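You operate a simulated robot arm through the tools that you are given. There is no shell and no other tool.

You run a simulated two-armed robot. Do the job below in one go: nothing can be reset, and whatever is moved stays where it is left.

Task
Take the black-cage bearing and leave it on top of the round pad. Fetch the brass-cage bearing and set it in the deep tray. Take the red plunger and put it on the shelf under the wood table. Take the yellow brush and leave it in the cv reject. Open the workbench drawer, fetch the steel bracket and set it in the inside of the workbench drawer, then shut the drawer. Open the right drawer, fetch the grey roller and set it in the inside of the right drawer and shut the drawer again. Lift the wire rack open. The order is free. Set down upright: steel bracket.

Only the result counts: the job must be done as asked and must still hold three seconds after the hand-in. Knocking over, shifting, dropping, spilling or breaking anything else fails it.

Robot
Two 6-joint arms with two-finger parallel grippers on one trunk, on a base that moves. Base frame: it is fixed to the floor where the robot stands at the start and does not move with it; the origin is under the middle of the robot, x ahead of it, y to its left, z up. Units: mm, degrees, N and s.
The left shoulder is at the start at [60, 187, 1097], the right one opposite. With the tool pointing down near the work surface each hand reaches from about 280 to 640 mm from the robot's upright axis, wherever it stands, measured 20 degrees to its own side. Places, roughly: black-cage bearing (4x4x2 cm) [-2500, -300, 900]; brass-cage bearing (4x4x2 cm) [-2500, -400, 900]; deep tray (15x13x8 cm) [-1200, 1100, 700]; grey roller (6x6x3 cm) [-2800, -200, 900]; inside of the right drawer [-4800, 1200, 700]; inside of the workbench drawer [-3100, -400, 700]; red plunger (6x6x5 cm) [-2400, -400, 900]; reject (15x26 cm) [1040, 600, 740]; right drawer [-4700, 1200, 700]; round pad (5x5x5 cm) [-800, 800, 700]; shelf under the wood table [500, -1100, 200]; steel bracket (12x6x8 cm) [-1900, -500, 900]; wire rack [2400, 6300, 600]; workbench drawer [-3100, -200, 800]; yellow brush (3x3x14 cm) [-2100, -500, 1000]. Payload 1.57 kg a hand.
The tool frame of a hand sits at the grasp point between the pads (the TCP): z along the fingers, y along the line on which they close. The tips reach 30 mm beyond it. The gripper opens to 110 mm. The fingers are 24 mm wide and 12 mm thick; the gripper's body (48 by 112 mm) begins 78 mm behind the TCP.
Orientation is told as [roll, pitch, yaw] about the base's x, y, z axes, in that order, counted from this pose: with the fingers straight down and closing along the base's y, the tool's x points along the base's -x, its y along +y and its z along -z.

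Tools
- The arms move only by the tool jog_arm. It takes "left_moves", "right_moves" or both (then of equal length, played together; a hand with none holds still); each is a list of rows, each an object (a shift or turn left out is 0, a gripper value left out holds the last) with "turn": the turn, a rotation vector about the base's x, y, z in degrees, a list of three; "xyz": the shift along the base's x, y, z in mm, a list of three; "gripper": the opening, from 0 (shut) to 1 (fully open). In form: [{"turn": [wx, wy, wz], "xyz": [dx, dy, dz], "gripper": gripper}, ...]. A call has 1 to 20 rows; each row is the pose to reach, as a shift and turn from the pose commanded when the call began. Rows are played at 5 a second. More than 50 mm and 8.6 degrees between two rows, or a gripper value outside its range, and nothing of the call is played. A pose out of reach is approached as far as the arm can. The call stops where the force on the tool passes 40 N (or 10 N more than at its start, if that is more) or the arm is blocked; 0.2 s more then pass. Each finger travels about 153 mm/s and halts on what it meets, pressing with about 32 N; the grip force reading is that of the motor and also rises with nothing between the fingers. The clock runs only during rows and for 0.2 s after the last one: add rows that repeat a pose to give the fingers time. The reply holds the time, the measured pose of the TCP, the force on the tool along the base axes, the opening and the grip force, in the units named above and with some noise, with the torque about the TCP (base axes, N m) and any sound that the robot's microphone picked up.
- Cameras (640 x 400 px; columns grow to the right, rows downward): "scene" is now at [24.1, -15.3, 1643.7]; the picture's right is [-0.17, -0.99, 0.00], its down [-0.69, 0.12, -0.72] and it looks along [0.71, -0.12, -0.70] (base axes); focal length 277 px, centre (320, 200). "left" rides on the left gripper at [70, -16, -141] in its tool frame; the picture's right is [0.23, 0.97, 0.00], its down [-0.86, 0.20, -0.48] and it looks along [-0.47, 0.11, 0.88] (tool axes); focal length 222 px, centre (320, 200). "right" rides on the right gripper at [70, 16, -141] in its tool frame; the picture's right is [-0.23, 0.97, 0.00], its down [-0.86, -0.20, -0.48] and it looks along [-0.47, -0.11, 0.88] (tool axes); focal length 222 px, centre (320, 200). There is no depth. A picture from a camera that has moved, and an enlarged one, comes with that camera's place and axes in the base frame and with its lens.
- camera(camera): a new picture of that camera. It takes no simulated time.
- lift_body(by): slides the trunk up (or, below 0, down) by that many mm; the arms and the scene camera ride with it, the base frame stays. It gives what a move gives, with no picture.
- steer(legs): drives the robot by 1 to 6 legs, each [ahead, left, turn to the left] in mm, mm and degrees, along the robot's own axes; the way and the turn of a leg run together, so that a leg with both is an arc; at most 1500 mm and 180 degrees a leg. The arms and the cameras ride along, it lands a little off, and it stops where it bumps. It gives what a move gives.
- turn_head(pan, tilt): turns the head with the scene camera to pan (to the left, within 86 degrees either way) and tilt (down, from -29 to 69), counted from straight ahead of the robot. It gives what a move gives.
- close_up(camera, box): a new picture of the part [left, top, right, bottom] of that camera's present view, enlarged. It takes no simulated time.
- close_job(): hands the job in; it is judged then, once.

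Nothing tells you exact positions but the pictures and the camera data. Unless the task says otherwise, let go and move clear before handing in.

The tools are called after "Emit:" as name(argument=value, ...) on one line, values as JSON. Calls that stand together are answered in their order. jog_arm: Moves the arms, as the interface text tells. Its arguments: {"type":"object","properties":{"left_moves":{"type":"array"},"right_moves":{"type":"array"}},"required":[]} The other tools are called the same way: lift_body (by) moves the trunk up or down; steer (legs) drives the base; turn_head (pan, tilt) turns the head that bears the scene camera; camera (camera) takes a picture; close_up (camera, box) takes an enlarged picture of a part of a camera's view; close_job () hands the job in.

At the start:

```text
clock: 0.0
left_ee_pos: [438.0, 237.3, 1107.9]
left_orientation: [-0.1, -0.1, 0.0]
left_force: [-0.7, 0.7, 0.4]
left_ft_torque: [0.01, 0.0, 0.0]
left_finger_gap: 109.8
left_finger_force: 0.0
right_ee_pos: [415.5, -216.6, 1117.4]
right_orientation: [0.0, 0.0, 0.0]
right_force: [-0.8, 0.5, -0.1]
right_ft_torque: [0.04, 0.01, 0.01]
right_finger_gap: 110.1
right_finger_force: 0.0
trunk travel left (down, up): [-725.0, 265.0]
robot x, y, heading: [-2.7, -1.1, -0.0]
head pan, tilt (commanded): [-9.9, 44.2]
```

scene: 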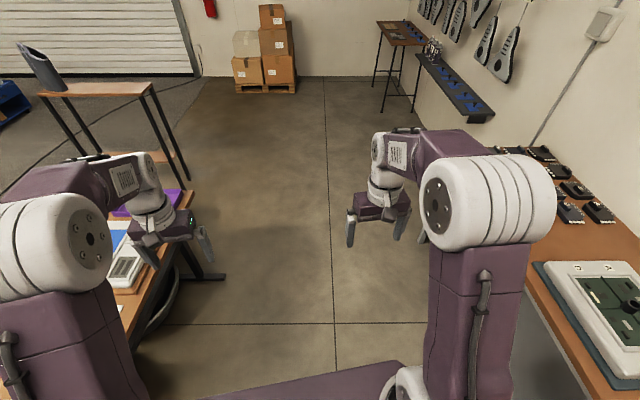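
right: 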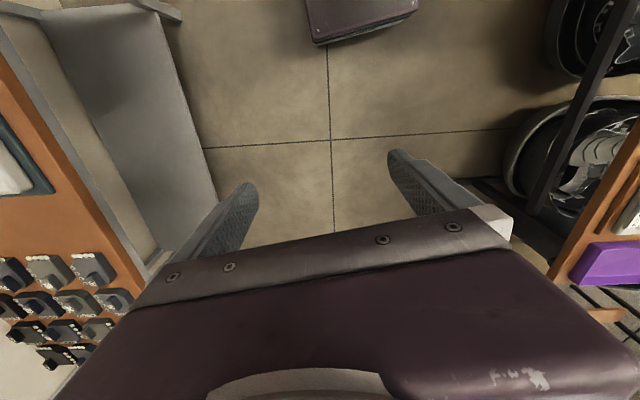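
left: 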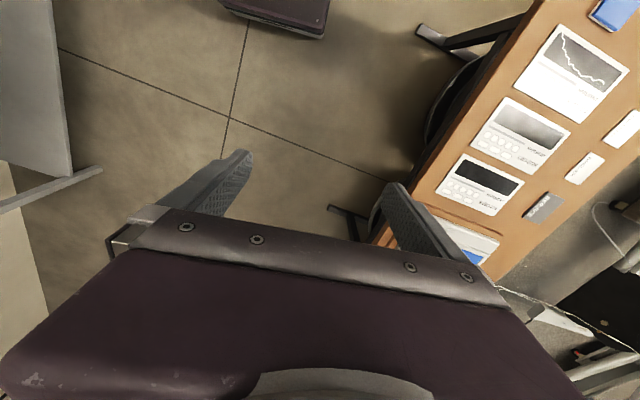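

I see a workshop with a table to my left, a table to my right and open floor ahead. First I look around with the head to map the room before moving.

Emit:
turn_head(pan=80, tilt=25)

Emit:
camera(camera="scene")

Emit:
turn_head(pan=30, tilt=25)

Emit:
camera(camera="scene")

Emit:
turn_head(pan=-30, tilt=25)

Emit:
camera(camera="scene")

Emit:
turn_head(pan=-84, tilt=25)

Emit:
camera(camera="scene")

```text
clock: 1.6
left_ee_pos: [436.9, 237.0, 1108.5]
left_orientation: [-0.1, 0.0, 0.0]
left_force: [1.0, -0.1, -1.0]
left_ft_torque: [0.02, 0.0, 0.0]
left_finger_gap: 110.1
left_finger_force: 0.0
right_ee_pos: [414.8, -216.8, 1118.3]
right_orientation: [-0.1, 0.0, -0.1]
right_force: [1.0, -0.6, 0.7]
right_ft_torque: [0.0, 0.0, 0.04]
right_finger_gap: 110.0
right_finger_force: 0.1
trunk travel left (down, up): [-725.0, 265.0]
robot x, y, heading: [-0.7, 0.7, -0.1]
head pan, tilt (commanded): [80.0, 25.0]
```

```text
taken
camera scene: at [-40.5, 89.5, 1673.2], right [0.98, -0.17, 0.0], down [-0.07, -0.42, -0.91], along [0.16, 0.89, -0.42], focal length 277 px, centre (320, 200)
```

scene: 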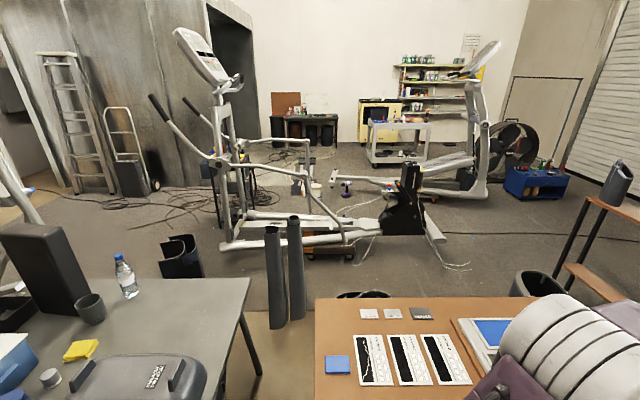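

```text
clock: 2.8
left_ee_pos: [437.4, 238.0, 1107.6]
left_orientation: [0.0, -0.2, 0.0]
left_force: [0.2, -0.5, 0.5]
left_ft_torque: [0.01, 0.01, 0.02]
left_finger_gap: 110.1
left_finger_force: 0.1
right_ee_pos: [415.0, -216.3, 1117.9]
right_orientation: [0.0, 0.0, 0.0]
right_force: [-0.4, -0.1, -1.1]
right_ft_torque: [0.0, 0.03, -0.02]
right_finger_gap: 109.7
right_finger_force: 0.0
trunk travel left (down, up): [-725.0, 265.0]
robot x, y, heading: [1.6, -3.1, 0.2]
head pan, tilt (commanded): [30.0, 25.0]
```

```text
taken
camera scene: at [23.2, 45.0, 1673.2], right [0.5, -0.87, 0.0], down [-0.37, -0.21, -0.91], along [0.78, 0.45, -0.42], focal length 277 px, centre (320, 200)
```

scene: 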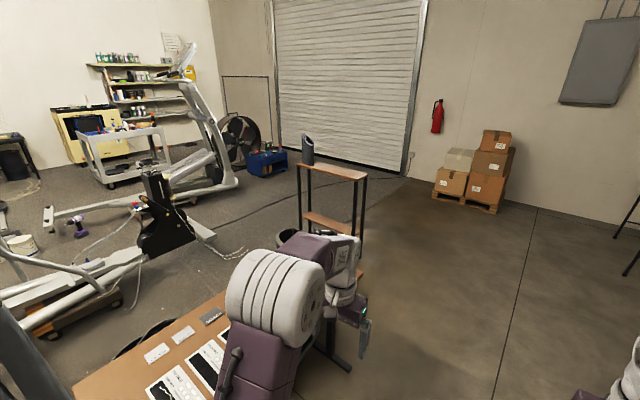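

```text
clock: 4.1
left_ee_pos: [437.8, 237.1, 1107.7]
left_orientation: [0.1, 0.0, 0.1]
left_force: [-0.1, 0.2, -0.2]
left_ft_torque: [0.01, 0.01, 0.03]
left_finger_gap: 109.8
left_finger_force: 0.1
right_ee_pos: [415.5, -216.7, 1117.0]
right_orientation: [0.1, 0.0, 0.0]
right_force: [-0.8, 0.3, -0.2]
right_ft_torque: [-0.03, -0.04, 0.0]
right_finger_gap: 110.0
right_finger_force: 0.0
trunk travel left (down, up): [-725.0, 265.0]
robot x, y, heading: [1.0, -0.4, -0.2]
head pan, tilt (commanded): [-30.0, 25.0]
```

```text
taken
camera scene: at [23.3, -47.2, 1673.2], right [-0.5, -0.87, 0.0], down [-0.37, 0.21, -0.91], along [0.79, -0.45, -0.42], focal length 277 px, centre (320, 200)
```

scene: 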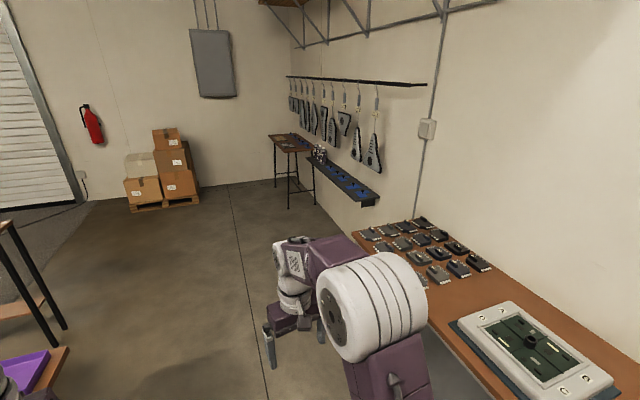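

```text
clock: 5.4
left_ee_pos: [436.9, 238.6, 1107.6]
left_orientation: [0.0, 0.0, 0.0]
left_force: [0.8, -0.2, -0.9]
left_ft_torque: [0.01, 0.03, -0.03]
left_finger_gap: 109.7
left_finger_force: 0.1
right_ee_pos: [416.4, -216.1, 1117.4]
right_orientation: [0.0, -0.1, 0.0]
right_force: [0.1, -0.3, 0.8]
right_ft_torque: [0.01, 0.02, -0.06]
right_finger_gap: 109.9
right_finger_force: 0.1
trunk travel left (down, up): [-725.0, 265.0]
robot x, y, heading: [-3.1, 1.3, -0.1]
head pan, tilt (commanded): [-84.0, 25.0]
```

```text
taken
camera scene: at [-46.8, -92.8, 1673.2], right [-0.99, -0.11, 0.0], down [-0.04, 0.42, -0.91], along [0.1, -0.9, -0.42], focal length 277 px, centre (320, 200)
```

scene: 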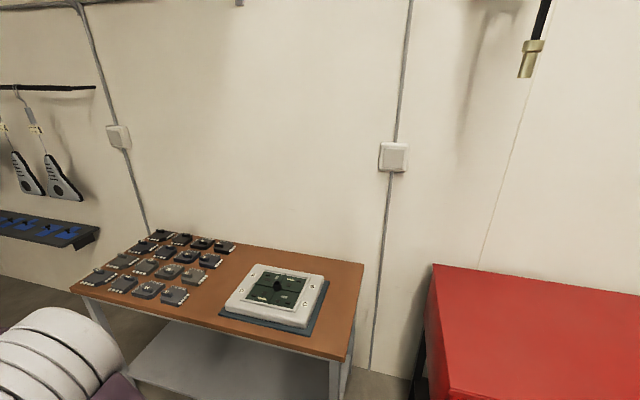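

I've mapped the front half: wood table with a shelf on the right, work table with purple tray ahead-left. Now I look down around the base and at the sides before turning around.

Emit:
turn_head(pan=86, tilt=60)

Emit:
camera(camera="scene")

Emit:
turn_head(pan=-86, tilt=60)

Emit:
camera(camera="scene")

Emit:
turn_head(pan=20, tilt=60)

Emit:
camera(camera="scene")

```text
clock: 7.9
left_ee_pos: [438.1, 238.3, 1108.4]
left_orientation: [0.0, -0.1, 0.0]
left_force: [-0.8, 0.7, 0.3]
left_ft_torque: [-0.03, 0.03, 0.0]
left_finger_gap: 110.2
left_finger_force: 0.1
right_ee_pos: [416.2, -215.8, 1116.9]
right_orientation: [0.0, 0.1, -0.1]
right_force: [-0.9, 0.1, 0.4]
right_ft_torque: [-0.01, 0.02, -0.02]
right_finger_gap: 110.0
right_finger_force: 0.0
trunk travel left (down, up): [-725.0, 265.0]
robot x, y, heading: [-0.6, 0.4, 0.2]
head pan, tilt (commanded): [85.9, 60.0]
```

```text
taken
camera scene: at [-51.8, 65.3, 1623.1], right [1.0, -0.07, 0.0], down [-0.06, -0.86, -0.5], along [0.04, 0.5, -0.87], focal length 277 px, centre (320, 200)
```

scene: 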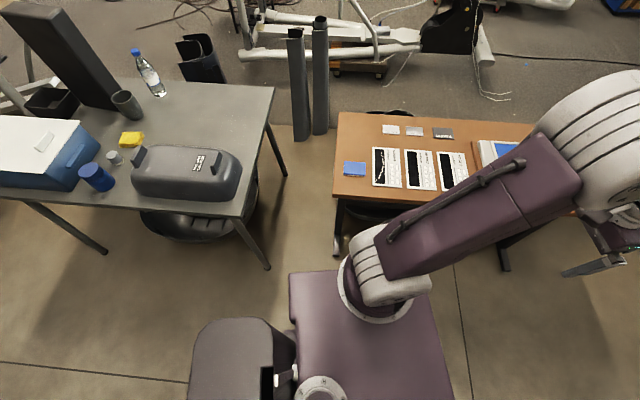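

```text
clock: 10.5
left_ee_pos: [437.3, 236.8, 1107.8]
left_orientation: [0.0, 0.0, 0.0]
left_force: [0.0, 0.0, -0.6]
left_ft_torque: [0.0, 0.0, 0.0]
left_finger_gap: 110.0
left_finger_force: 0.1
right_ee_pos: [416.0, -217.2, 1118.0]
right_orientation: [0.0, 0.1, 0.0]
right_force: [-0.4, 0.6, 1.0]
right_ft_torque: [-0.02, 0.01, 0.03]
right_finger_gap: 109.8
right_finger_force: 0.1
trunk travel left (down, up): [-725.0, 265.0]
robot x, y, heading: [0.8, 1.5, 0.0]
head pan, tilt (commanded): [-85.9, 60.0]
```

```text
taken
camera scene: at [-51.8, -67.7, 1623.1], right [-1.0, -0.07, 0.0], down [-0.06, 0.86, -0.5], along [0.04, -0.5, -0.87], focal length 277 px, centre (320, 200)
```

scene: 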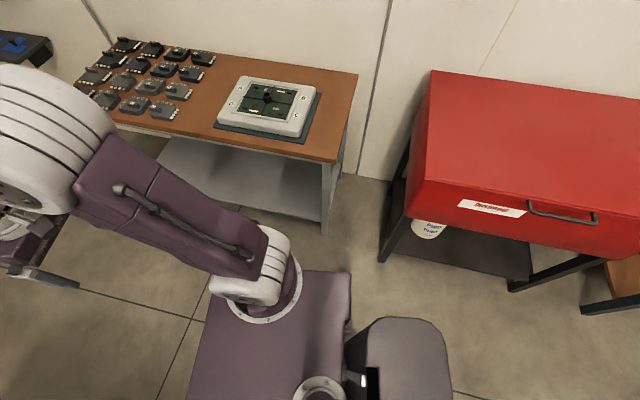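

```text
clock: 12.4
left_ee_pos: [438.1, 236.8, 1108.0]
left_orientation: [0.0, 0.0, 0.0]
left_force: [0.0, 0.2, -0.2]
left_ft_torque: [0.03, -0.02, 0.01]
left_finger_gap: 110.3
left_finger_force: 0.1
right_ee_pos: [415.3, -216.0, 1116.4]
right_orientation: [0.0, 0.0, 0.0]
right_force: [-0.1, -0.1, 0.1]
right_ft_torque: [-0.02, 0.01, 0.0]
right_finger_gap: 109.9
right_finger_force: 0.1
trunk travel left (down, up): [-725.0, 265.0]
robot x, y, heading: [1.6, -3.0, 0.1]
head pan, tilt (commanded): [20.0, 60.0]
```

```text
taken
camera scene: at [6.1, 21.5, 1623.1], right [0.34, -0.94, 0.0], down [-0.81, -0.3, -0.5], along [0.47, 0.17, -0.87], focal length 277 px, centre (320, 200)
```

scene: 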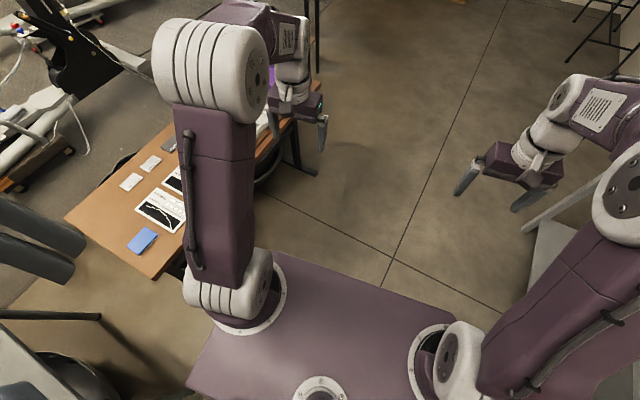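

The deep tray and round pad are on the grey table behind-left (about [-1190, 1160] and [-810, 815]). The corridor behind looks about 1 m wide, so I turn in place to face the rear and look.

Emit:
turn_head(pan=0, tilt=35)

Emit:
steer(legs=[[0, 0, 90], [0, 0, 90]])

Emit:
camera(camera="scene")

```text
clock: 13.3
left_ee_pos: [436.6, 236.8, 1108.2]
left_orientation: [-0.1, -0.1, 0.0]
left_force: [-0.4, 0.5, -0.3]
left_ft_torque: [-0.02, 0.03, -0.01]
left_finger_gap: 110.0
left_finger_force: 0.0
right_ee_pos: [415.2, -216.8, 1117.7]
right_orientation: [0.0, 0.1, 0.0]
right_force: [0.6, 0.5, 0.8]
right_ft_torque: [0.0, 0.0, 0.0]
right_finger_gap: 110.1
right_finger_force: 0.1
trunk travel left (down, up): [-725.0, 265.0]
robot x, y, heading: [-0.9, -1.3, 0.1]
head pan, tilt (commanded): [0.0, 35.0]
```

```text
clock: 21.3
left_ee_pos: [-438.1, -238.7, 1108.6]
left_orientation: [0.1, -0.2, -179.9]
left_force: [0.1, -0.3, 0.2]
left_ft_torque: [-0.02, 0.01, 0.01]
left_finger_gap: 110.2
left_finger_force: 0.1
right_ee_pos: [-416.3, 215.3, 1116.7]
right_orientation: [0.1, 0.1, -179.9]
right_force: [0.4, -0.7, -0.4]
right_ft_torque: [0.03, 0.03, -0.02]
right_finger_gap: 109.9
right_finger_force: 0.0
trunk travel left (down, up): [-725.0, 265.0]
robot x, y, heading: [2.1, 0.8, -179.8]
head pan, tilt (commanded): [0.0, 35.0]
```

```text
taken
camera scene: at [-24.9, -1.1, 1657.4], right [0.0, 1.0, 0.0], down [0.57, 0.0, -0.82], along [-0.82, 0.0, -0.57], focal length 277 px, centre (320, 200)
```

scene: 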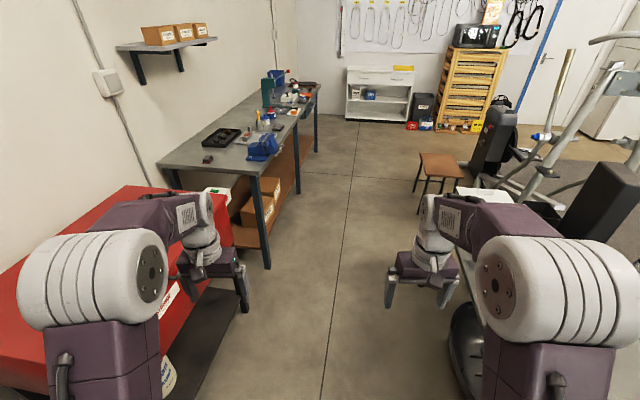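

The workbench is ahead on my left with a tray, a vise and small items; a white drawer cabinet is at the far wall. I drive forward along the clear corridor and look at the bench closely.

Emit:
steer(legs=[[1400, 0, 0], [400, 100, 0]])

Emit:
turn_head(pan=30, tilt=35)

Emit:
camera(camera="scene")

Emit:
turn_head(pan=80, tilt=40)

Emit:
camera(camera="scene")

Emit:
turn_head(pan=-70, tilt=35)

Emit:
camera(camera="scene")

```text
clock: 30.4
left_ee_pos: [-2231.9, -353.7, 1108.7]
left_orientation: [0.1, -0.1, -179.3]
left_force: [-0.3, 0.3, -1.2]
left_ft_torque: [-0.01, 0.02, -0.02]
left_finger_gap: 110.1
left_finger_force: 0.0
right_ee_pos: [-2215.4, 100.5, 1117.6]
right_orientation: [0.0, 0.0, -179.3]
right_force: [0.1, -0.1, -0.8]
right_ft_torque: [0.02, 0.01, -0.03]
right_finger_gap: 110.1
right_finger_force: 0.0
trunk travel left (down, up): [-725.0, 265.0]
robot x, y, heading: [-1797.0, -109.3, -179.5]
head pan, tilt (commanded): [0.0, 35.0]
```

```text
clock: 31.4
left_ee_pos: [-2231.5, -354.5, 1107.4]
left_orientation: [-0.1, -0.2, -179.3]
left_force: [0.0, -0.2, -0.1]
left_ft_torque: [-0.04, 0.01, 0.03]
left_finger_gap: 110.2
left_finger_force: 0.1
right_ee_pos: [-2215.2, 100.4, 1118.4]
right_orientation: [0.0, -0.1, -179.3]
right_force: [0.4, 1.0, 0.5]
right_ft_torque: [-0.02, 0.0, -0.04]
right_finger_gap: 109.9
right_finger_force: 0.0
trunk travel left (down, up): [-725.0, 265.0]
robot x, y, heading: [-1799.5, -113.9, -179.2]
head pan, tilt (commanded): [30.0, 35.0]
```

```text
taken
camera scene: at [-1809.7, -156.1, 1657.4], right [-0.51, 0.86, 0.0], down [0.49, 0.29, -0.82], along [-0.7, -0.42, -0.57], focal length 277 px, centre (320, 200)
```

scene: 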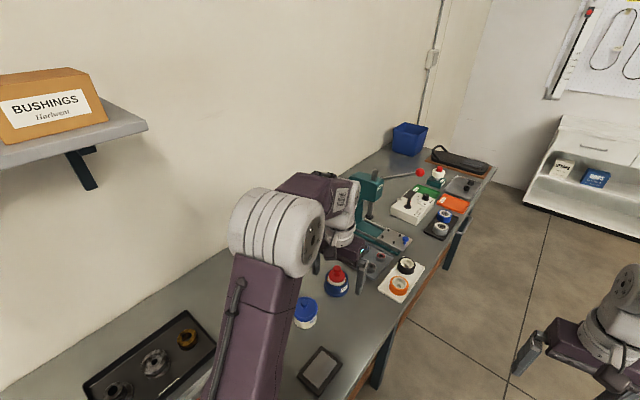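

```text
clock: 32.6
left_ee_pos: [-2231.7, -354.3, 1108.2]
left_orientation: [0.0, -0.2, -179.3]
left_force: [0.0, 1.0, 0.8]
left_ft_torque: [0.01, 0.01, 0.0]
left_finger_gap: 110.0
left_finger_force: 0.0
right_ee_pos: [-2215.6, 100.9, 1117.0]
right_orientation: [-0.1, -0.1, -179.3]
right_force: [0.0, 0.8, 0.1]
right_ft_torque: [0.03, -0.04, -0.03]
right_finger_gap: 110.0
right_finger_force: 0.0
trunk travel left (down, up): [-725.0, 265.0]
robot x, y, heading: [-1796.7, -109.0, -179.2]
head pan, tilt (commanded): [80.0, 40.0]
```

```text
taken
camera scene: at [-1748.1, -195.3, 1649.9], right [-0.99, 0.16, 0.0], down [0.1, 0.63, -0.77], along [-0.12, -0.76, -0.64], focal length 277 px, centre (320, 200)
```

scene: 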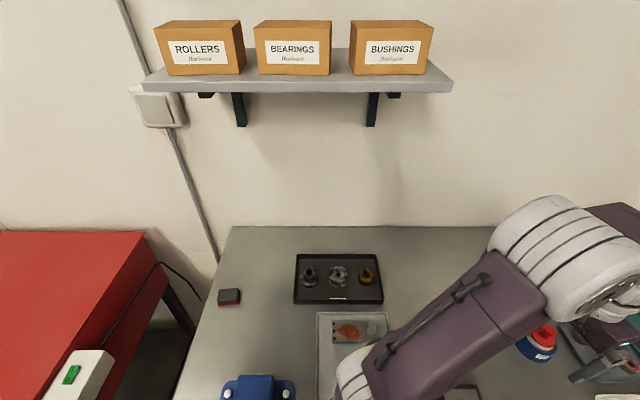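

```text
clock: 34.9
left_ee_pos: [-2230.2, -353.0, 1107.8]
left_orientation: [0.0, -0.1, -179.3]
left_force: [0.4, 0.0, -0.4]
left_ft_torque: [-0.02, -0.02, 0.03]
left_finger_gap: 110.1
left_finger_force: 0.0
right_ee_pos: [-2214.9, 99.8, 1118.0]
right_orientation: [0.0, 0.0, -179.3]
right_force: [-0.4, 0.3, -0.2]
right_ft_torque: [0.0, 0.01, 0.02]
right_finger_gap: 109.7
right_finger_force: 0.2
trunk travel left (down, up): [-725.0, 265.0]
robot x, y, heading: [-1793.2, -110.7, -179.6]
head pan, tilt (commanded): [-70.0, 35.0]
```

```text
taken
camera scene: at [-1765.4, -29.1, 1657.4], right [0.94, 0.35, 0.0], down [0.2, -0.54, -0.82], along [-0.29, 0.77, -0.57], focal length 277 px, centre (320, 200)
```

scene: 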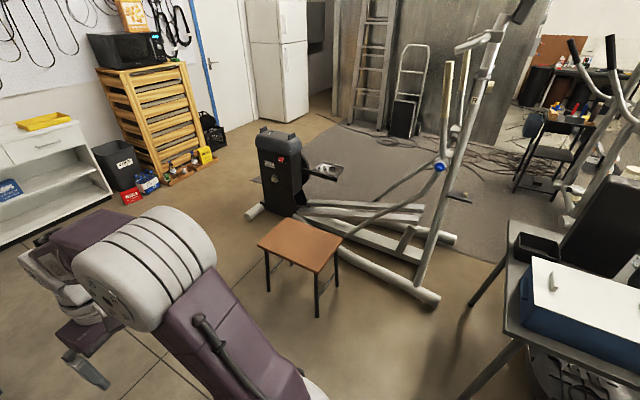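

The bench (slightly rotated) runs along my left with its near edge around y≈-200 to -300. I back away from it and turn to face it for a full survey.

Emit:
steer(legs=[[0, -550, 0], [300, 0, 90]])

Emit:
turn_head(pan=0, tilt=35)

Emit:
camera(camera="scene")

```text
clock: 41.9
left_ee_pos: [-1749.3, -188.6, 1107.3]
left_orientation: [0.0, -0.1, -89.1]
left_force: [-0.2, 0.0, -0.1]
left_ft_torque: [0.03, -0.03, -0.01]
left_finger_gap: 110.0
left_finger_force: 0.1
right_ee_pos: [-2202.6, -173.6, 1117.3]
right_orientation: [0.0, 0.0, -89.1]
right_force: [0.1, -0.1, -0.3]
right_ft_torque: [-0.01, -0.01, 0.02]
right_finger_gap: 109.7
right_finger_force: 0.1
trunk travel left (down, up): [-725.0, 265.0]
robot x, y, heading: [-1991.3, 242.6, -89.0]
head pan, tilt (commanded): [-70.0, 35.0]
cut short: leg 2
```

```text
clock: 43.3
left_ee_pos: [-1749.8, -187.6, 1107.7]
left_orientation: [0.0, -0.1, -89.1]
left_force: [-0.3, 0.4, 0.5]
left_ft_torque: [0.0, 0.03, 0.01]
left_finger_gap: 109.9
left_finger_force: 0.0
right_ee_pos: [-2203.0, -174.4, 1117.7]
right_orientation: [0.1, -0.1, -89.0]
right_force: [0.1, -0.1, 0.5]
right_ft_torque: [-0.02, -0.02, -0.02]
right_finger_gap: 110.2
right_finger_force: 0.1
trunk travel left (down, up): [-725.0, 265.0]
robot x, y, heading: [-1996.8, 245.4, -89.0]
head pan, tilt (commanded): [0.0, 35.0]
```

```text
taken
camera scene: at [-1990.1, 215.3, 1657.4], right [-1.0, -0.02, 0.0], down [-0.01, 0.57, -0.82], along [0.01, -0.82, -0.57], focal length 277 px, centre (320, 200)
```

scene: 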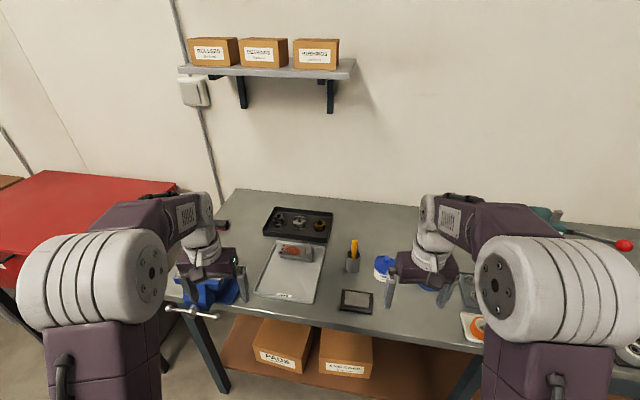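

The robot now faces the bench; the last leg was reported cut short, so I look down at the base front to see whether something is touching.

Emit:
turn_head(pan=0, tilt=69)

Emit:
camera(camera="scene")

Emit:
camera(camera="left")

Emit:
camera(camera="right")

```text
clock: 44.3
left_ee_pos: [-1748.7, -189.3, 1107.3]
left_orientation: [0.0, 0.0, -89.1]
left_force: [-0.3, 1.1, -0.4]
left_ft_torque: [-0.02, 0.02, -0.01]
left_finger_gap: 109.6
left_finger_force: 0.1
right_ee_pos: [-2203.3, -174.1, 1117.0]
right_orientation: [0.0, 0.0, -89.1]
right_force: [-0.9, -0.6, 0.3]
right_ft_torque: [0.0, -0.01, 0.0]
right_finger_gap: 110.0
right_finger_force: 0.0
trunk travel left (down, up): [-725.0, 265.0]
robot x, y, heading: [-1992.5, 244.6, -89.4]
head pan, tilt (commanded): [0.0, 68.8]
```

```text
taken
camera scene: at [-1990.5, 247.4, 1613.8], right [-1.0, -0.02, 0.0], down [-0.01, 0.93, -0.36], along [0.01, -0.36, -0.93], focal length 277 px, centre (320, 200)
```

scene: 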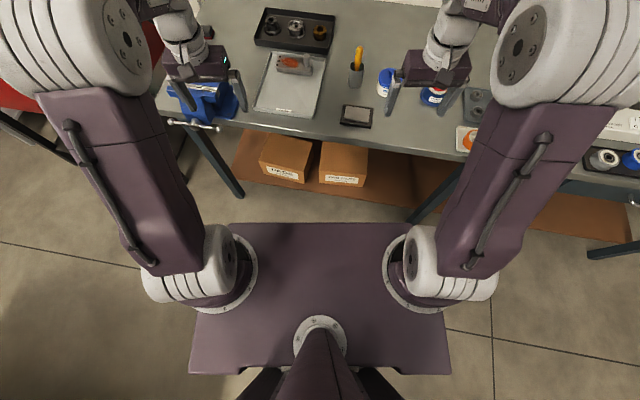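

```text
taken
camera left: at [-1767.1, -119.1, 1249.7], right [0.97, 0.24, 0.0], down [0.21, -0.85, 0.48], along [0.12, -0.47, -0.88], focal length 222 px, centre (320, 200)
```

left: 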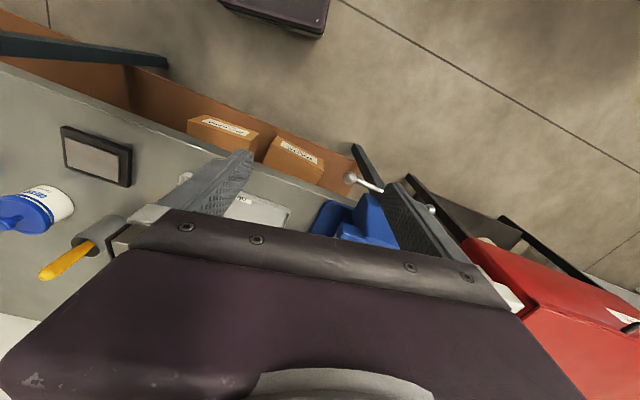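

```text
taken
camera right: at [-2188.1, -105.8, 1259.8], right [0.98, -0.21, 0.0], down [-0.19, -0.86, 0.48], along [-0.1, -0.47, -0.88], focal length 222 px, centre (320, 200)
```

right: 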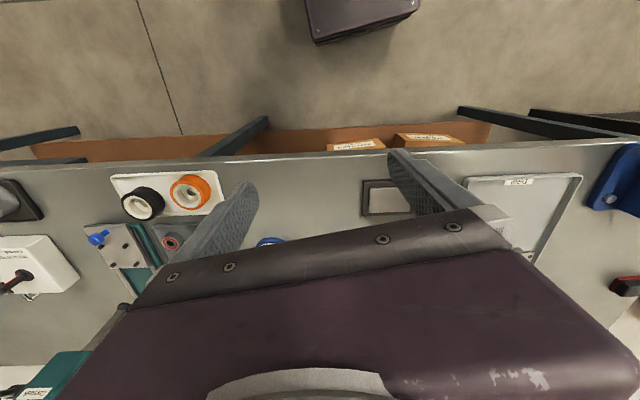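

The bearings, plunger and others lie to my right along the bench; brush in a cup and bracket on a light tray straight ahead. I take close-ups to identify each.

Emit:
turn_head(pan=0, tilt=50)

Emit:
close_up(camera="scene", box=[220, 90, 480, 260])

Emit:
steer(legs=[[0, -650, 0]])

Emit:
camera(camera="scene")

Emit:
camera(camera="right")

Emit:
camera(camera="left")

```text
clock: 45.1
left_ee_pos: [-1749.0, -190.4, 1108.1]
left_orientation: [0.0, 0.0, -89.1]
left_force: [0.0, 0.4, 0.1]
left_ft_torque: [-0.01, -0.04, -0.01]
left_finger_gap: 110.1
left_finger_force: 0.2
right_ee_pos: [-2204.2, -174.6, 1117.4]
right_orientation: [-0.1, 0.0, -89.1]
right_force: [0.4, -0.6, 0.3]
right_ft_torque: [0.02, -0.01, -0.01]
right_finger_gap: 110.0
right_finger_force: 0.1
trunk travel left (down, up): [-725.0, 265.0]
robot x, y, heading: [-1993.8, 241.6, -89.1]
head pan, tilt (commanded): [0.0, 50.0]
```

```text
2.35 times, centred on (350, 175) of scene
camera zoom: at [-1990.2, 226.5, 1635.6], right [-1.0, -0.02, 0.0], down [-0.01, 0.77, -0.64], along [0.01, -0.64, -0.77], focal length 653 px, centre (249, 259)
```

zoom: 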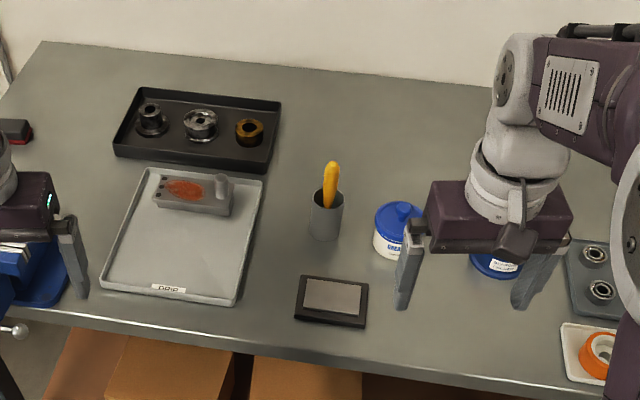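

```text
clock: 48.8
left_ee_pos: [-2398.5, -199.4, 1107.9]
left_orientation: [-0.2, 0.0, -88.9]
left_force: [0.0, 0.2, 0.2]
left_ft_torque: [0.02, 0.0, -0.01]
left_finger_gap: 110.0
left_finger_force: 0.1
right_ee_pos: [-2852.6, -186.3, 1117.8]
right_orientation: [0.1, -0.1, -88.8]
right_force: [-0.3, 0.3, -0.4]
right_ft_torque: [-0.02, -0.01, 0.02]
right_finger_gap: 110.1
right_finger_force: 0.1
trunk travel left (down, up): [-725.0, 265.0]
robot x, y, heading: [-2646.7, 232.3, -88.9]
head pan, tilt (commanded): [0.0, 50.0]
```

```text
taken
camera scene: at [-2641.5, 214.6, 1635.7], right [-1.0, -0.02, 0.0], down [-0.02, 0.77, -0.64], along [0.01, -0.64, -0.77], focal length 277 px, centre (320, 200)
```

scene: 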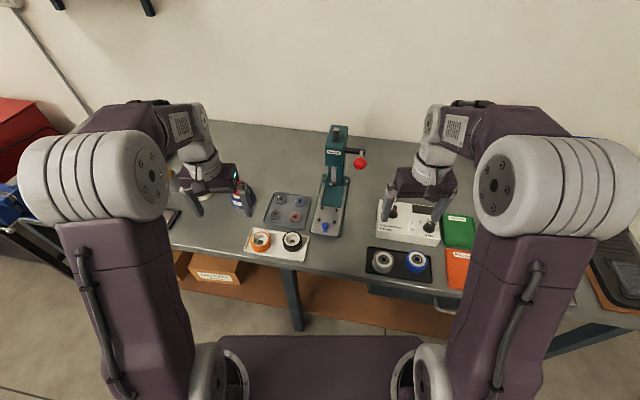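

```text
taken
camera right: at [-2838.3, -118.3, 1259.9], right [0.98, -0.21, 0.0], down [-0.18, -0.86, 0.48], along [-0.1, -0.47, -0.88], focal length 222 px, centre (320, 200)
```

right: 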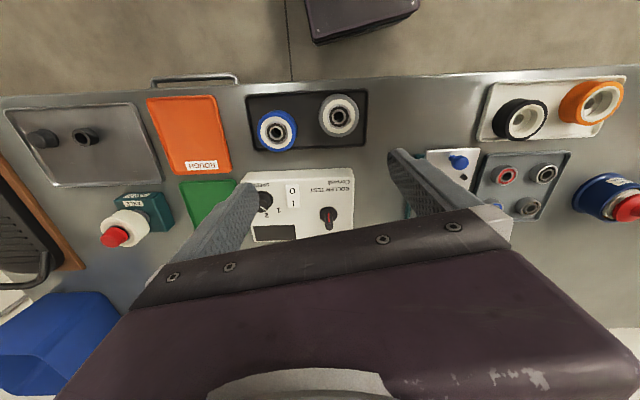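

```text
taken
camera left: at [-2417.3, -130.0, 1249.6], right [0.97, 0.25, 0.0], down [0.22, -0.85, 0.48], along [0.12, -0.46, -0.88], focal length 222 px, centre (320, 200)
```

left: 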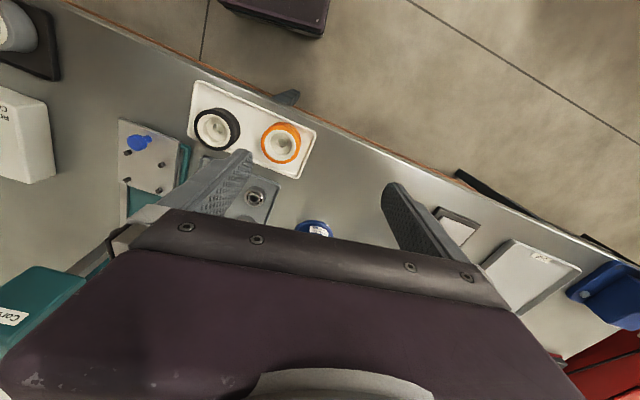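

I see roller tray, bearing tray with four bearings, the arbor press, and the drawer handle at the bench front near x≈-3060. I zoom in on the bearings and the blue/red canister.

Emit:
close_up(camera="scene", box=[225, 170, 345, 270])

Emit:
close_up(camera="scene", box=[340, 180, 500, 300])

Emit:
close_up(camera="right", box=[470, 130, 640, 240])

Emit:
close_up(camera="right", box=[0, 60, 250, 280])

```text
4.00 times, centred on (285, 220) of scene
camera zoom: at [-2641.5, 214.6, 1635.7], right [-1.0, -0.02, 0.0], down [-0.02, 0.77, -0.64], along [0.01, -0.64, -0.77], focal length 1110 px, centre (460, 120)
```

zoom: 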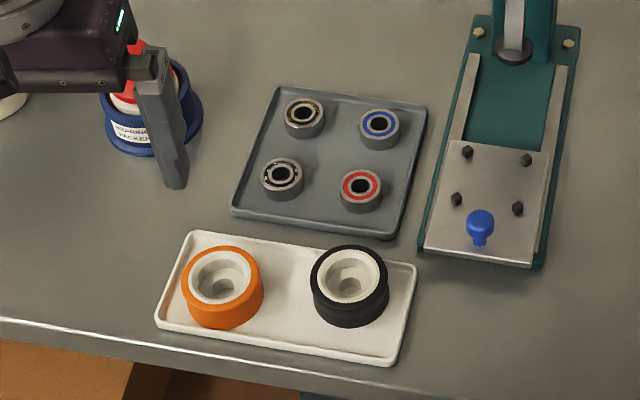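

```text
3.33 times, centred on (420, 240) of scene
camera zoom: at [-2641.5, 214.6, 1635.7], right [-1.0, -0.02, 0.0], down [-0.02, 0.77, -0.64], along [0.01, -0.64, -0.77], focal length 925 px, centre (-13, 67)
```

zoom: 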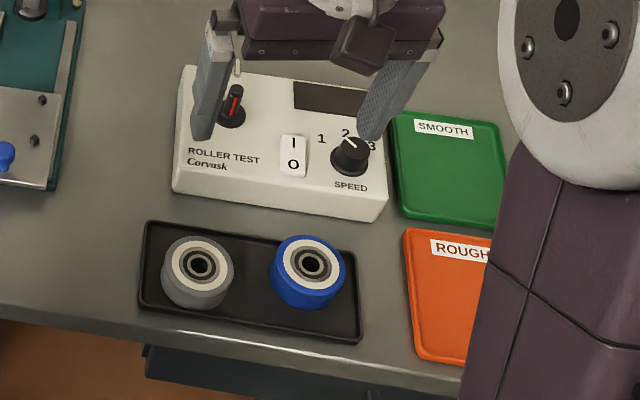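

```text
3.64 times, centred on (555, 185) of right
camera zoom: at [-2838.3, -118.3, 1259.9], right [0.98, -0.21, 0.0], down [-0.18, -0.86, 0.48], along [-0.1, -0.47, -0.88], focal length 808 px, centre (-534, 254)
```

zoom: 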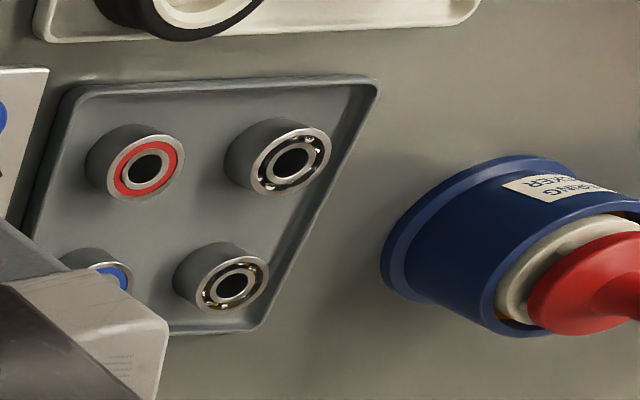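

```text
1.82 times, centred on (125, 170) of right
camera zoom: at [-2838.3, -118.3, 1259.9], right [0.98, -0.21, 0.0], down [-0.18, -0.86, 0.48], along [-0.1, -0.47, -0.88], focal length 404 px, centre (674, 254)
```

zoom: 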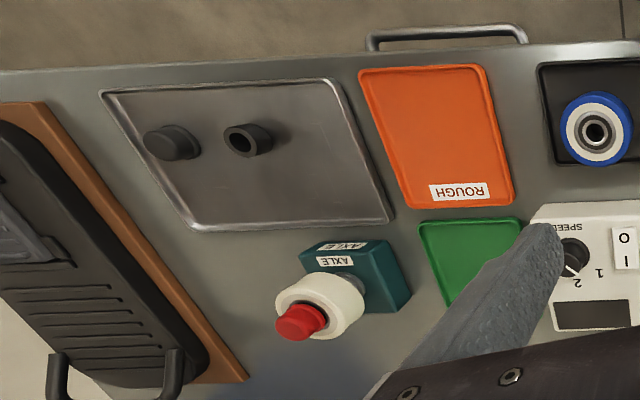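

Positions so far: black-cage bearing ≈[-2483,-344], brass-cage ≈[-2494,-410], tops at z≈899; the bench is rotated about 10°. Red plunger sits in the blue bearing packer. I align with the bench (heading -100) and look at the drawer.

Emit:
steer(legs=[[0, 0, -11], [0, -250, 0]])

Emit:
turn_head(pan=-10, tilt=60)

Emit:
camera(camera="scene")

Emit:
camera(camera="right")

Emit:
camera(camera="left")

```text
clock: 51.3
left_ee_pos: [-2732.8, -196.1, 1108.0]
left_orientation: [0.0, 0.0, -99.9]
left_force: [0.3, 0.4, 0.2]
left_ft_torque: [0.0, -0.03, 0.02]
left_finger_gap: 110.2
left_finger_force: 0.0
right_ee_pos: [-3175.7, -96.5, 1118.3]
right_orientation: [-0.1, 0.1, -99.9]
right_force: [0.8, 0.8, -0.7]
right_ft_torque: [0.04, -0.01, 0.0]
right_finger_gap: 109.8
right_finger_force: 0.0
trunk travel left (down, up): [-725.0, 265.0]
robot x, y, heading: [-2890.2, 277.8, -100.0]
head pan, tilt (commanded): [0.0, 50.0]
```

```text
clock: 52.0
left_ee_pos: [-2735.1, -194.7, 1108.2]
left_orientation: [0.0, 0.0, -99.9]
left_force: [0.0, -0.4, -0.1]
left_ft_torque: [0.03, 0.02, -0.01]
left_finger_gap: 110.1
left_finger_force: 0.0
right_ee_pos: [-3178.7, -94.4, 1116.8]
right_orientation: [0.1, 0.0, -99.8]
right_force: [-0.5, 0.3, 0.5]
right_ft_torque: [0.0, -0.03, -0.01]
right_finger_gap: 110.1
right_finger_force: 0.1
trunk travel left (down, up): [-725.0, 265.0]
robot x, y, heading: [-2897.0, 274.6, -99.8]
head pan, tilt (commanded): [-10.0, 60.0]
```

```text
taken
camera scene: at [-2903.4, 271.3, 1623.1], right [-0.94, 0.34, 0.0], down [0.29, 0.81, -0.5], along [-0.17, -0.47, -0.87], focal length 277 px, centre (320, 200)
```

scene: 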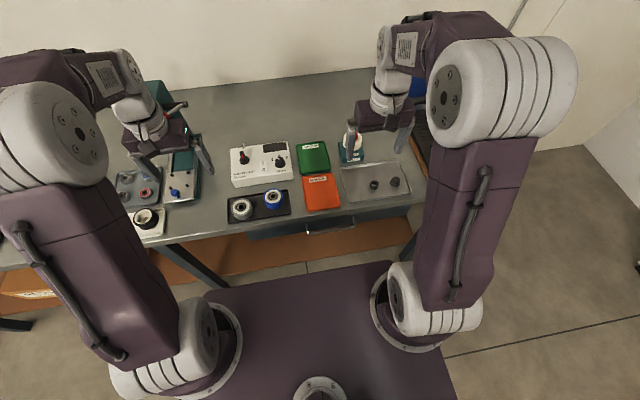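

```text
taken
camera right: at [-3150.3, -31.8, 1259.7], right [0.92, -0.39, 0.0], down [-0.34, -0.81, 0.48], along [-0.19, -0.44, -0.88], focal length 222 px, centre (320, 200)
```

right: 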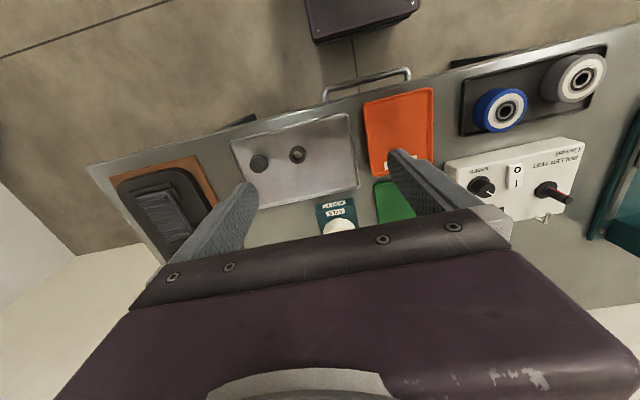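

```text
taken
camera left: at [-2739.5, -123.8, 1249.8], right [1.0, 0.06, 0.0], down [0.05, -0.88, 0.48], along [0.03, -0.48, -0.88], focal length 222 px, centre (320, 200)
```

left: 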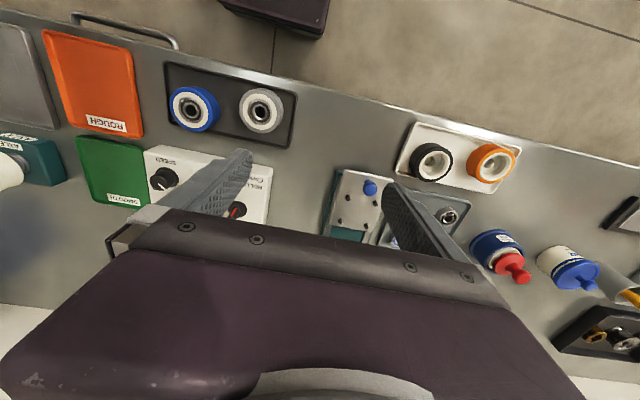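

The drawer handle bar spans roughly [-3150,-57,781] to [-2992,-87,781], on the bench front at 10°. I back off and lower the trunk to see the drawer front geometry.

Emit:
steer(legs=[[-350, -100, 0]])

Emit:
lift_body(by=-450)

Emit:
turn_head(pan=0, tilt=25)

Emit:
camera(camera="scene")

```text
clock: 54.4
left_ee_pos: [-2775.4, 166.5, 1106.9]
left_orientation: [0.1, 0.0, -100.0]
left_force: [0.2, -0.3, -0.2]
left_ft_torque: [-0.01, 0.01, -0.01]
left_finger_gap: 110.0
left_finger_force: 0.1
right_ee_pos: [-3218.5, 266.6, 1116.7]
right_orientation: [0.1, 0.1, -100.0]
right_force: [-0.8, -1.0, 0.7]
right_ft_torque: [0.01, 0.02, 0.04]
right_finger_gap: 109.9
right_finger_force: 0.1
trunk travel left (down, up): [-725.0, 265.0]
robot x, y, heading: [-2934.1, 637.4, -100.0]
head pan, tilt (commanded): [-10.0, 60.0]
```

```text
refused: -450 is not a number from -400 to 400
```

```text
clock: 55.4
left_ee_pos: [-2774.1, 166.4, 1108.0]
left_orientation: [0.0, -0.1, -100.0]
left_force: [-0.4, -0.5, 0.8]
left_ft_torque: [-0.02, 0.02, -0.04]
left_finger_gap: 110.0
left_finger_force: 0.0
right_ee_pos: [-3216.7, 267.1, 1117.5]
right_orientation: [0.1, 0.1, -99.9]
right_force: [-0.4, 0.3, 0.2]
right_ft_torque: [0.02, -0.01, -0.02]
right_finger_gap: 110.1
right_finger_force: 0.2
trunk travel left (down, up): [-725.0, 265.0]
robot x, y, heading: [-2933.1, 637.1, -99.8]
head pan, tilt (commanded): [0.0, 25.0]
```

```text
taken
camera scene: at [-2934.5, 605.0, 1673.1], right [-0.98, 0.17, 0.0], down [0.07, 0.42, -0.91], along [-0.16, -0.89, -0.42], focal length 277 px, centre (320, 200)
```

scene: 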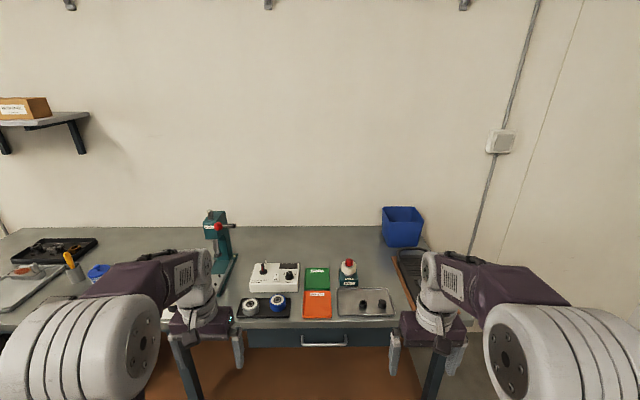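

Emit:
lift_body(by=-400)

Emit:
close_up(camera="scene", box=[200, 180, 440, 340])

Emit:
camera(camera="scene")

```text
clock: 59.2
left_ee_pos: [-2774.2, 166.8, 707.6]
left_orientation: [0.0, 0.0, -100.0]
left_force: [0.5, 0.3, -0.1]
left_ft_torque: [0.0, 0.0, -0.01]
left_finger_gap: 110.0
left_finger_force: 0.0
right_ee_pos: [-3217.8, 266.7, 717.4]
right_orientation: [0.0, 0.0, -100.0]
right_force: [0.0, 0.2, 0.3]
right_ft_torque: [-0.02, -0.02, 0.03]
right_finger_gap: 110.1
right_finger_force: 0.1
trunk travel left (down, up): [-325.0, 665.0]
robot x, y, heading: [-2932.3, 637.7, -100.0]
head pan, tilt (commanded): [0.0, 25.0]
```

```text
2.50 times, centred on (320, 260) of scene
camera zoom: at [-2934.5, 605.6, 1273.2], right [-0.98, 0.17, 0.0], down [0.07, 0.42, -0.91], along [-0.16, -0.89, -0.42], focal length 694 px, centre (320, 50)
```

zoom: 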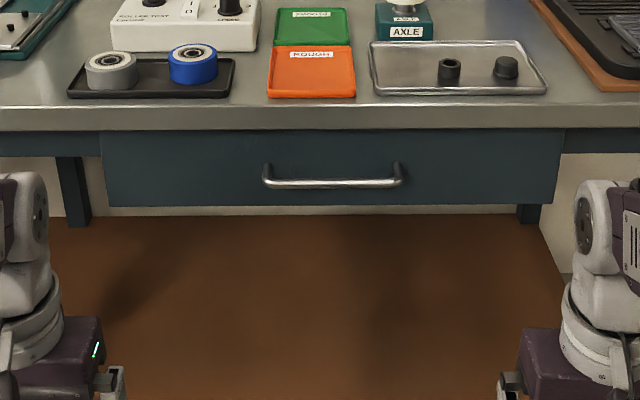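

```text
taken
camera scene: at [-2934.5, 605.6, 1273.2], right [-0.98, 0.17, 0.0], down [0.07, 0.42, -0.91], along [-0.16, -0.89, -0.42], focal length 277 px, centre (320, 200)
```

scene: 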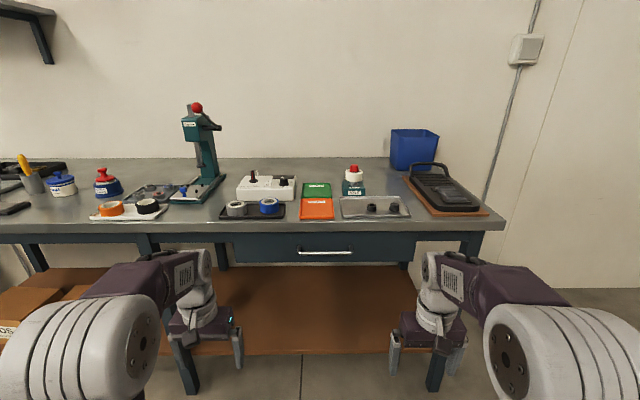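

The drawer is about 540 mm wide, centred on the handle (bar at z≈777). Next I raise the trunk and go to the bracket at about [-1882,-523] to look at it from close.

Emit:
lift_body(by=400)

Emit:
steer(legs=[[100, 0, 0], [0, 1085, 0], [230, 0, 0]])

Emit:
turn_head(pan=10, tilt=50)

Emit:
camera(camera="scene")

Emit:
camera(camera="left")

```text
clock: 63.0
left_ee_pos: [-2774.5, 166.9, 1107.2]
left_orientation: [0.0, 0.0, -100.1]
left_force: [-0.5, 0.0, 0.3]
left_ft_torque: [0.0, 0.02, 0.02]
left_finger_gap: 109.8
left_finger_force: 0.1
right_ee_pos: [-3217.9, 267.3, 1117.4]
right_orientation: [0.0, 0.0, -100.0]
right_force: [-0.2, 0.2, 0.3]
right_ft_torque: [-0.02, 0.02, 0.0]
right_finger_gap: 110.2
right_finger_force: 0.0
trunk travel left (down, up): [-725.0, 265.0]
robot x, y, heading: [-2932.2, 641.4, -99.9]
head pan, tilt (commanded): [0.0, 25.0]
```

```text
clock: 70.7
left_ee_pos: [-1762.9, -347.7, 1108.8]
left_orientation: [0.1, 0.0, -99.9]
left_force: [-0.2, -0.7, 0.6]
left_ft_torque: [0.01, -0.01, 0.02]
left_finger_gap: 109.9
left_finger_force: 0.1
right_ee_pos: [-2206.9, -248.0, 1118.6]
right_orientation: [0.0, 0.0, -99.9]
right_force: [0.4, 0.9, -0.1]
right_ft_torque: [-0.02, 0.0, -0.01]
right_finger_gap: 110.1
right_finger_force: 0.0
trunk travel left (down, up): [-725.0, 265.0]
robot x, y, heading: [-1921.1, 125.3, -99.8]
head pan, tilt (commanded): [0.0, 25.0]
```

```text
clock: 71.6
left_ee_pos: [-1763.3, -348.7, 1107.9]
left_orientation: [0.0, 0.0, -100.0]
left_force: [0.1, -0.1, 0.3]
left_ft_torque: [0.01, 0.0, 0.01]
left_finger_gap: 110.1
left_finger_force: 0.1
right_ee_pos: [-2206.2, -248.1, 1117.8]
right_orientation: [0.0, 0.0, -99.9]
right_force: [-0.6, 0.1, 0.1]
right_ft_torque: [0.01, -0.04, 0.0]
right_finger_gap: 110.2
right_finger_force: 0.0
trunk travel left (down, up): [-725.0, 265.0]
robot x, y, heading: [-1919.5, 125.2, -99.8]
head pan, tilt (commanded): [10.0, 50.0]
```

```text
taken
camera scene: at [-1908.3, 104.3, 1635.7], right [-1.0, 0.0, 0.0], down [0.0, 0.77, -0.64], along [0.0, -0.64, -0.77], focal length 277 px, centre (320, 200)
```

scene: 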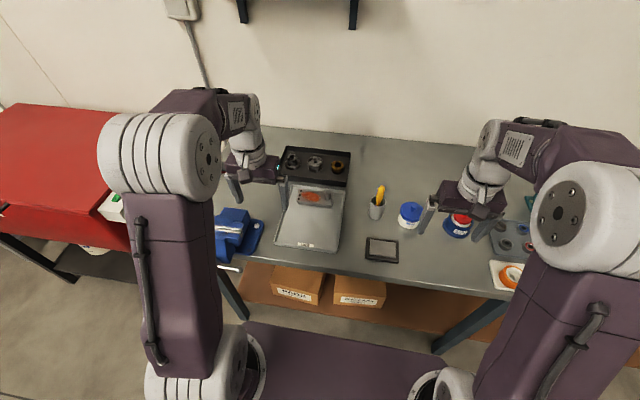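

```text
taken
camera left: at [-1767.9, -276.5, 1249.7], right [1.0, 0.06, 0.0], down [0.05, -0.88, 0.48], along [0.03, -0.48, -0.88], focal length 222 px, centre (320, 200)
```

left: 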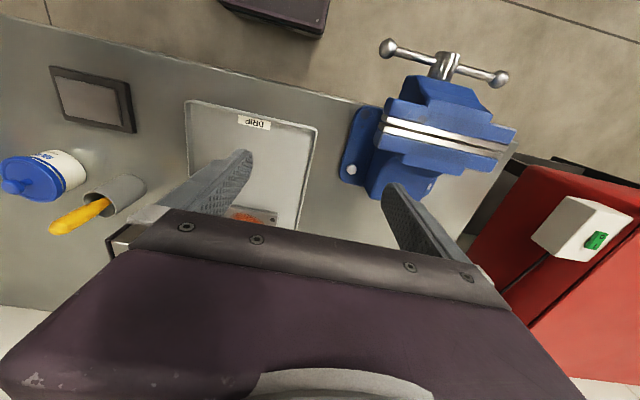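

Emit:
close_up(camera="scene", box=[270, 140, 430, 260])

Emit:
close_up(camera="scene", box=[290, 175, 350, 215])

Emit:
close_up(camera="scene", box=[350, 170, 410, 230])

```text
3.33 times, centred on (350, 200) of scene
camera zoom: at [-1908.3, 104.3, 1635.7], right [-1.0, 0.0, 0.0], down [0.0, 0.77, -0.64], along [0.0, -0.64, -0.77], focal length 925 px, centre (220, 200)
```

zoom: 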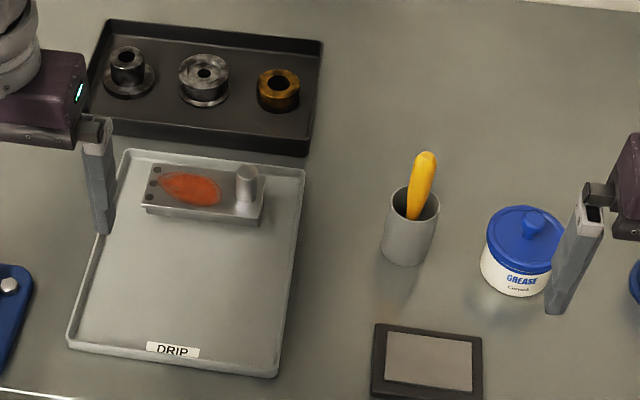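

```text
10.00 times, centred on (320, 195) of scene
camera zoom: at [-1908.3, 104.3, 1635.7], right [-1.0, 0.0, 0.0], down [0.0, 0.77, -0.64], along [0.0, -0.64, -0.77], focal length 2774 px, centre (320, 250)
```

zoom: 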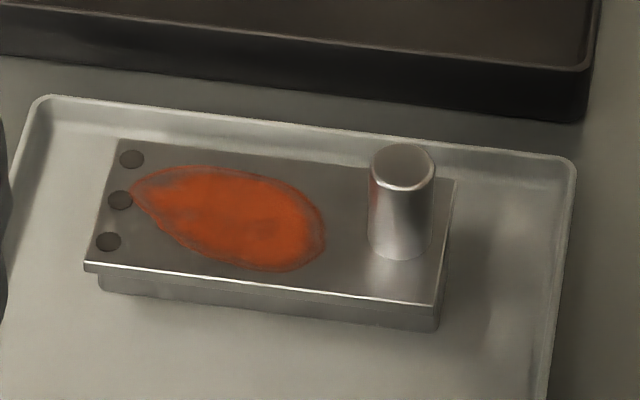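

```text
6.67 times, centred on (380, 200) of scene
camera zoom: at [-1908.3, 104.3, 1635.7], right [-1.0, 0.0, 0.0], down [0.0, 0.77, -0.64], along [0.0, -0.64, -0.77], focal length 1850 px, centre (-80, 200)
```

zoom: 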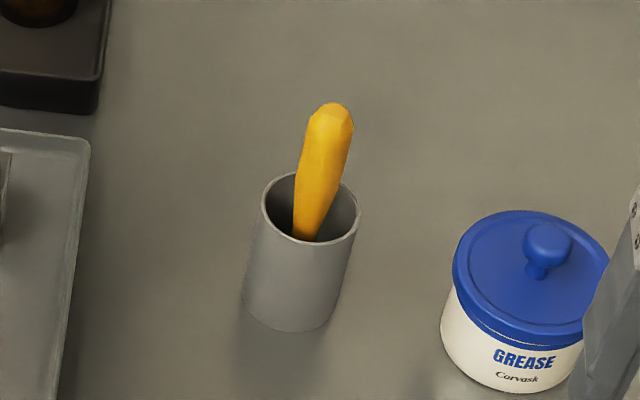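

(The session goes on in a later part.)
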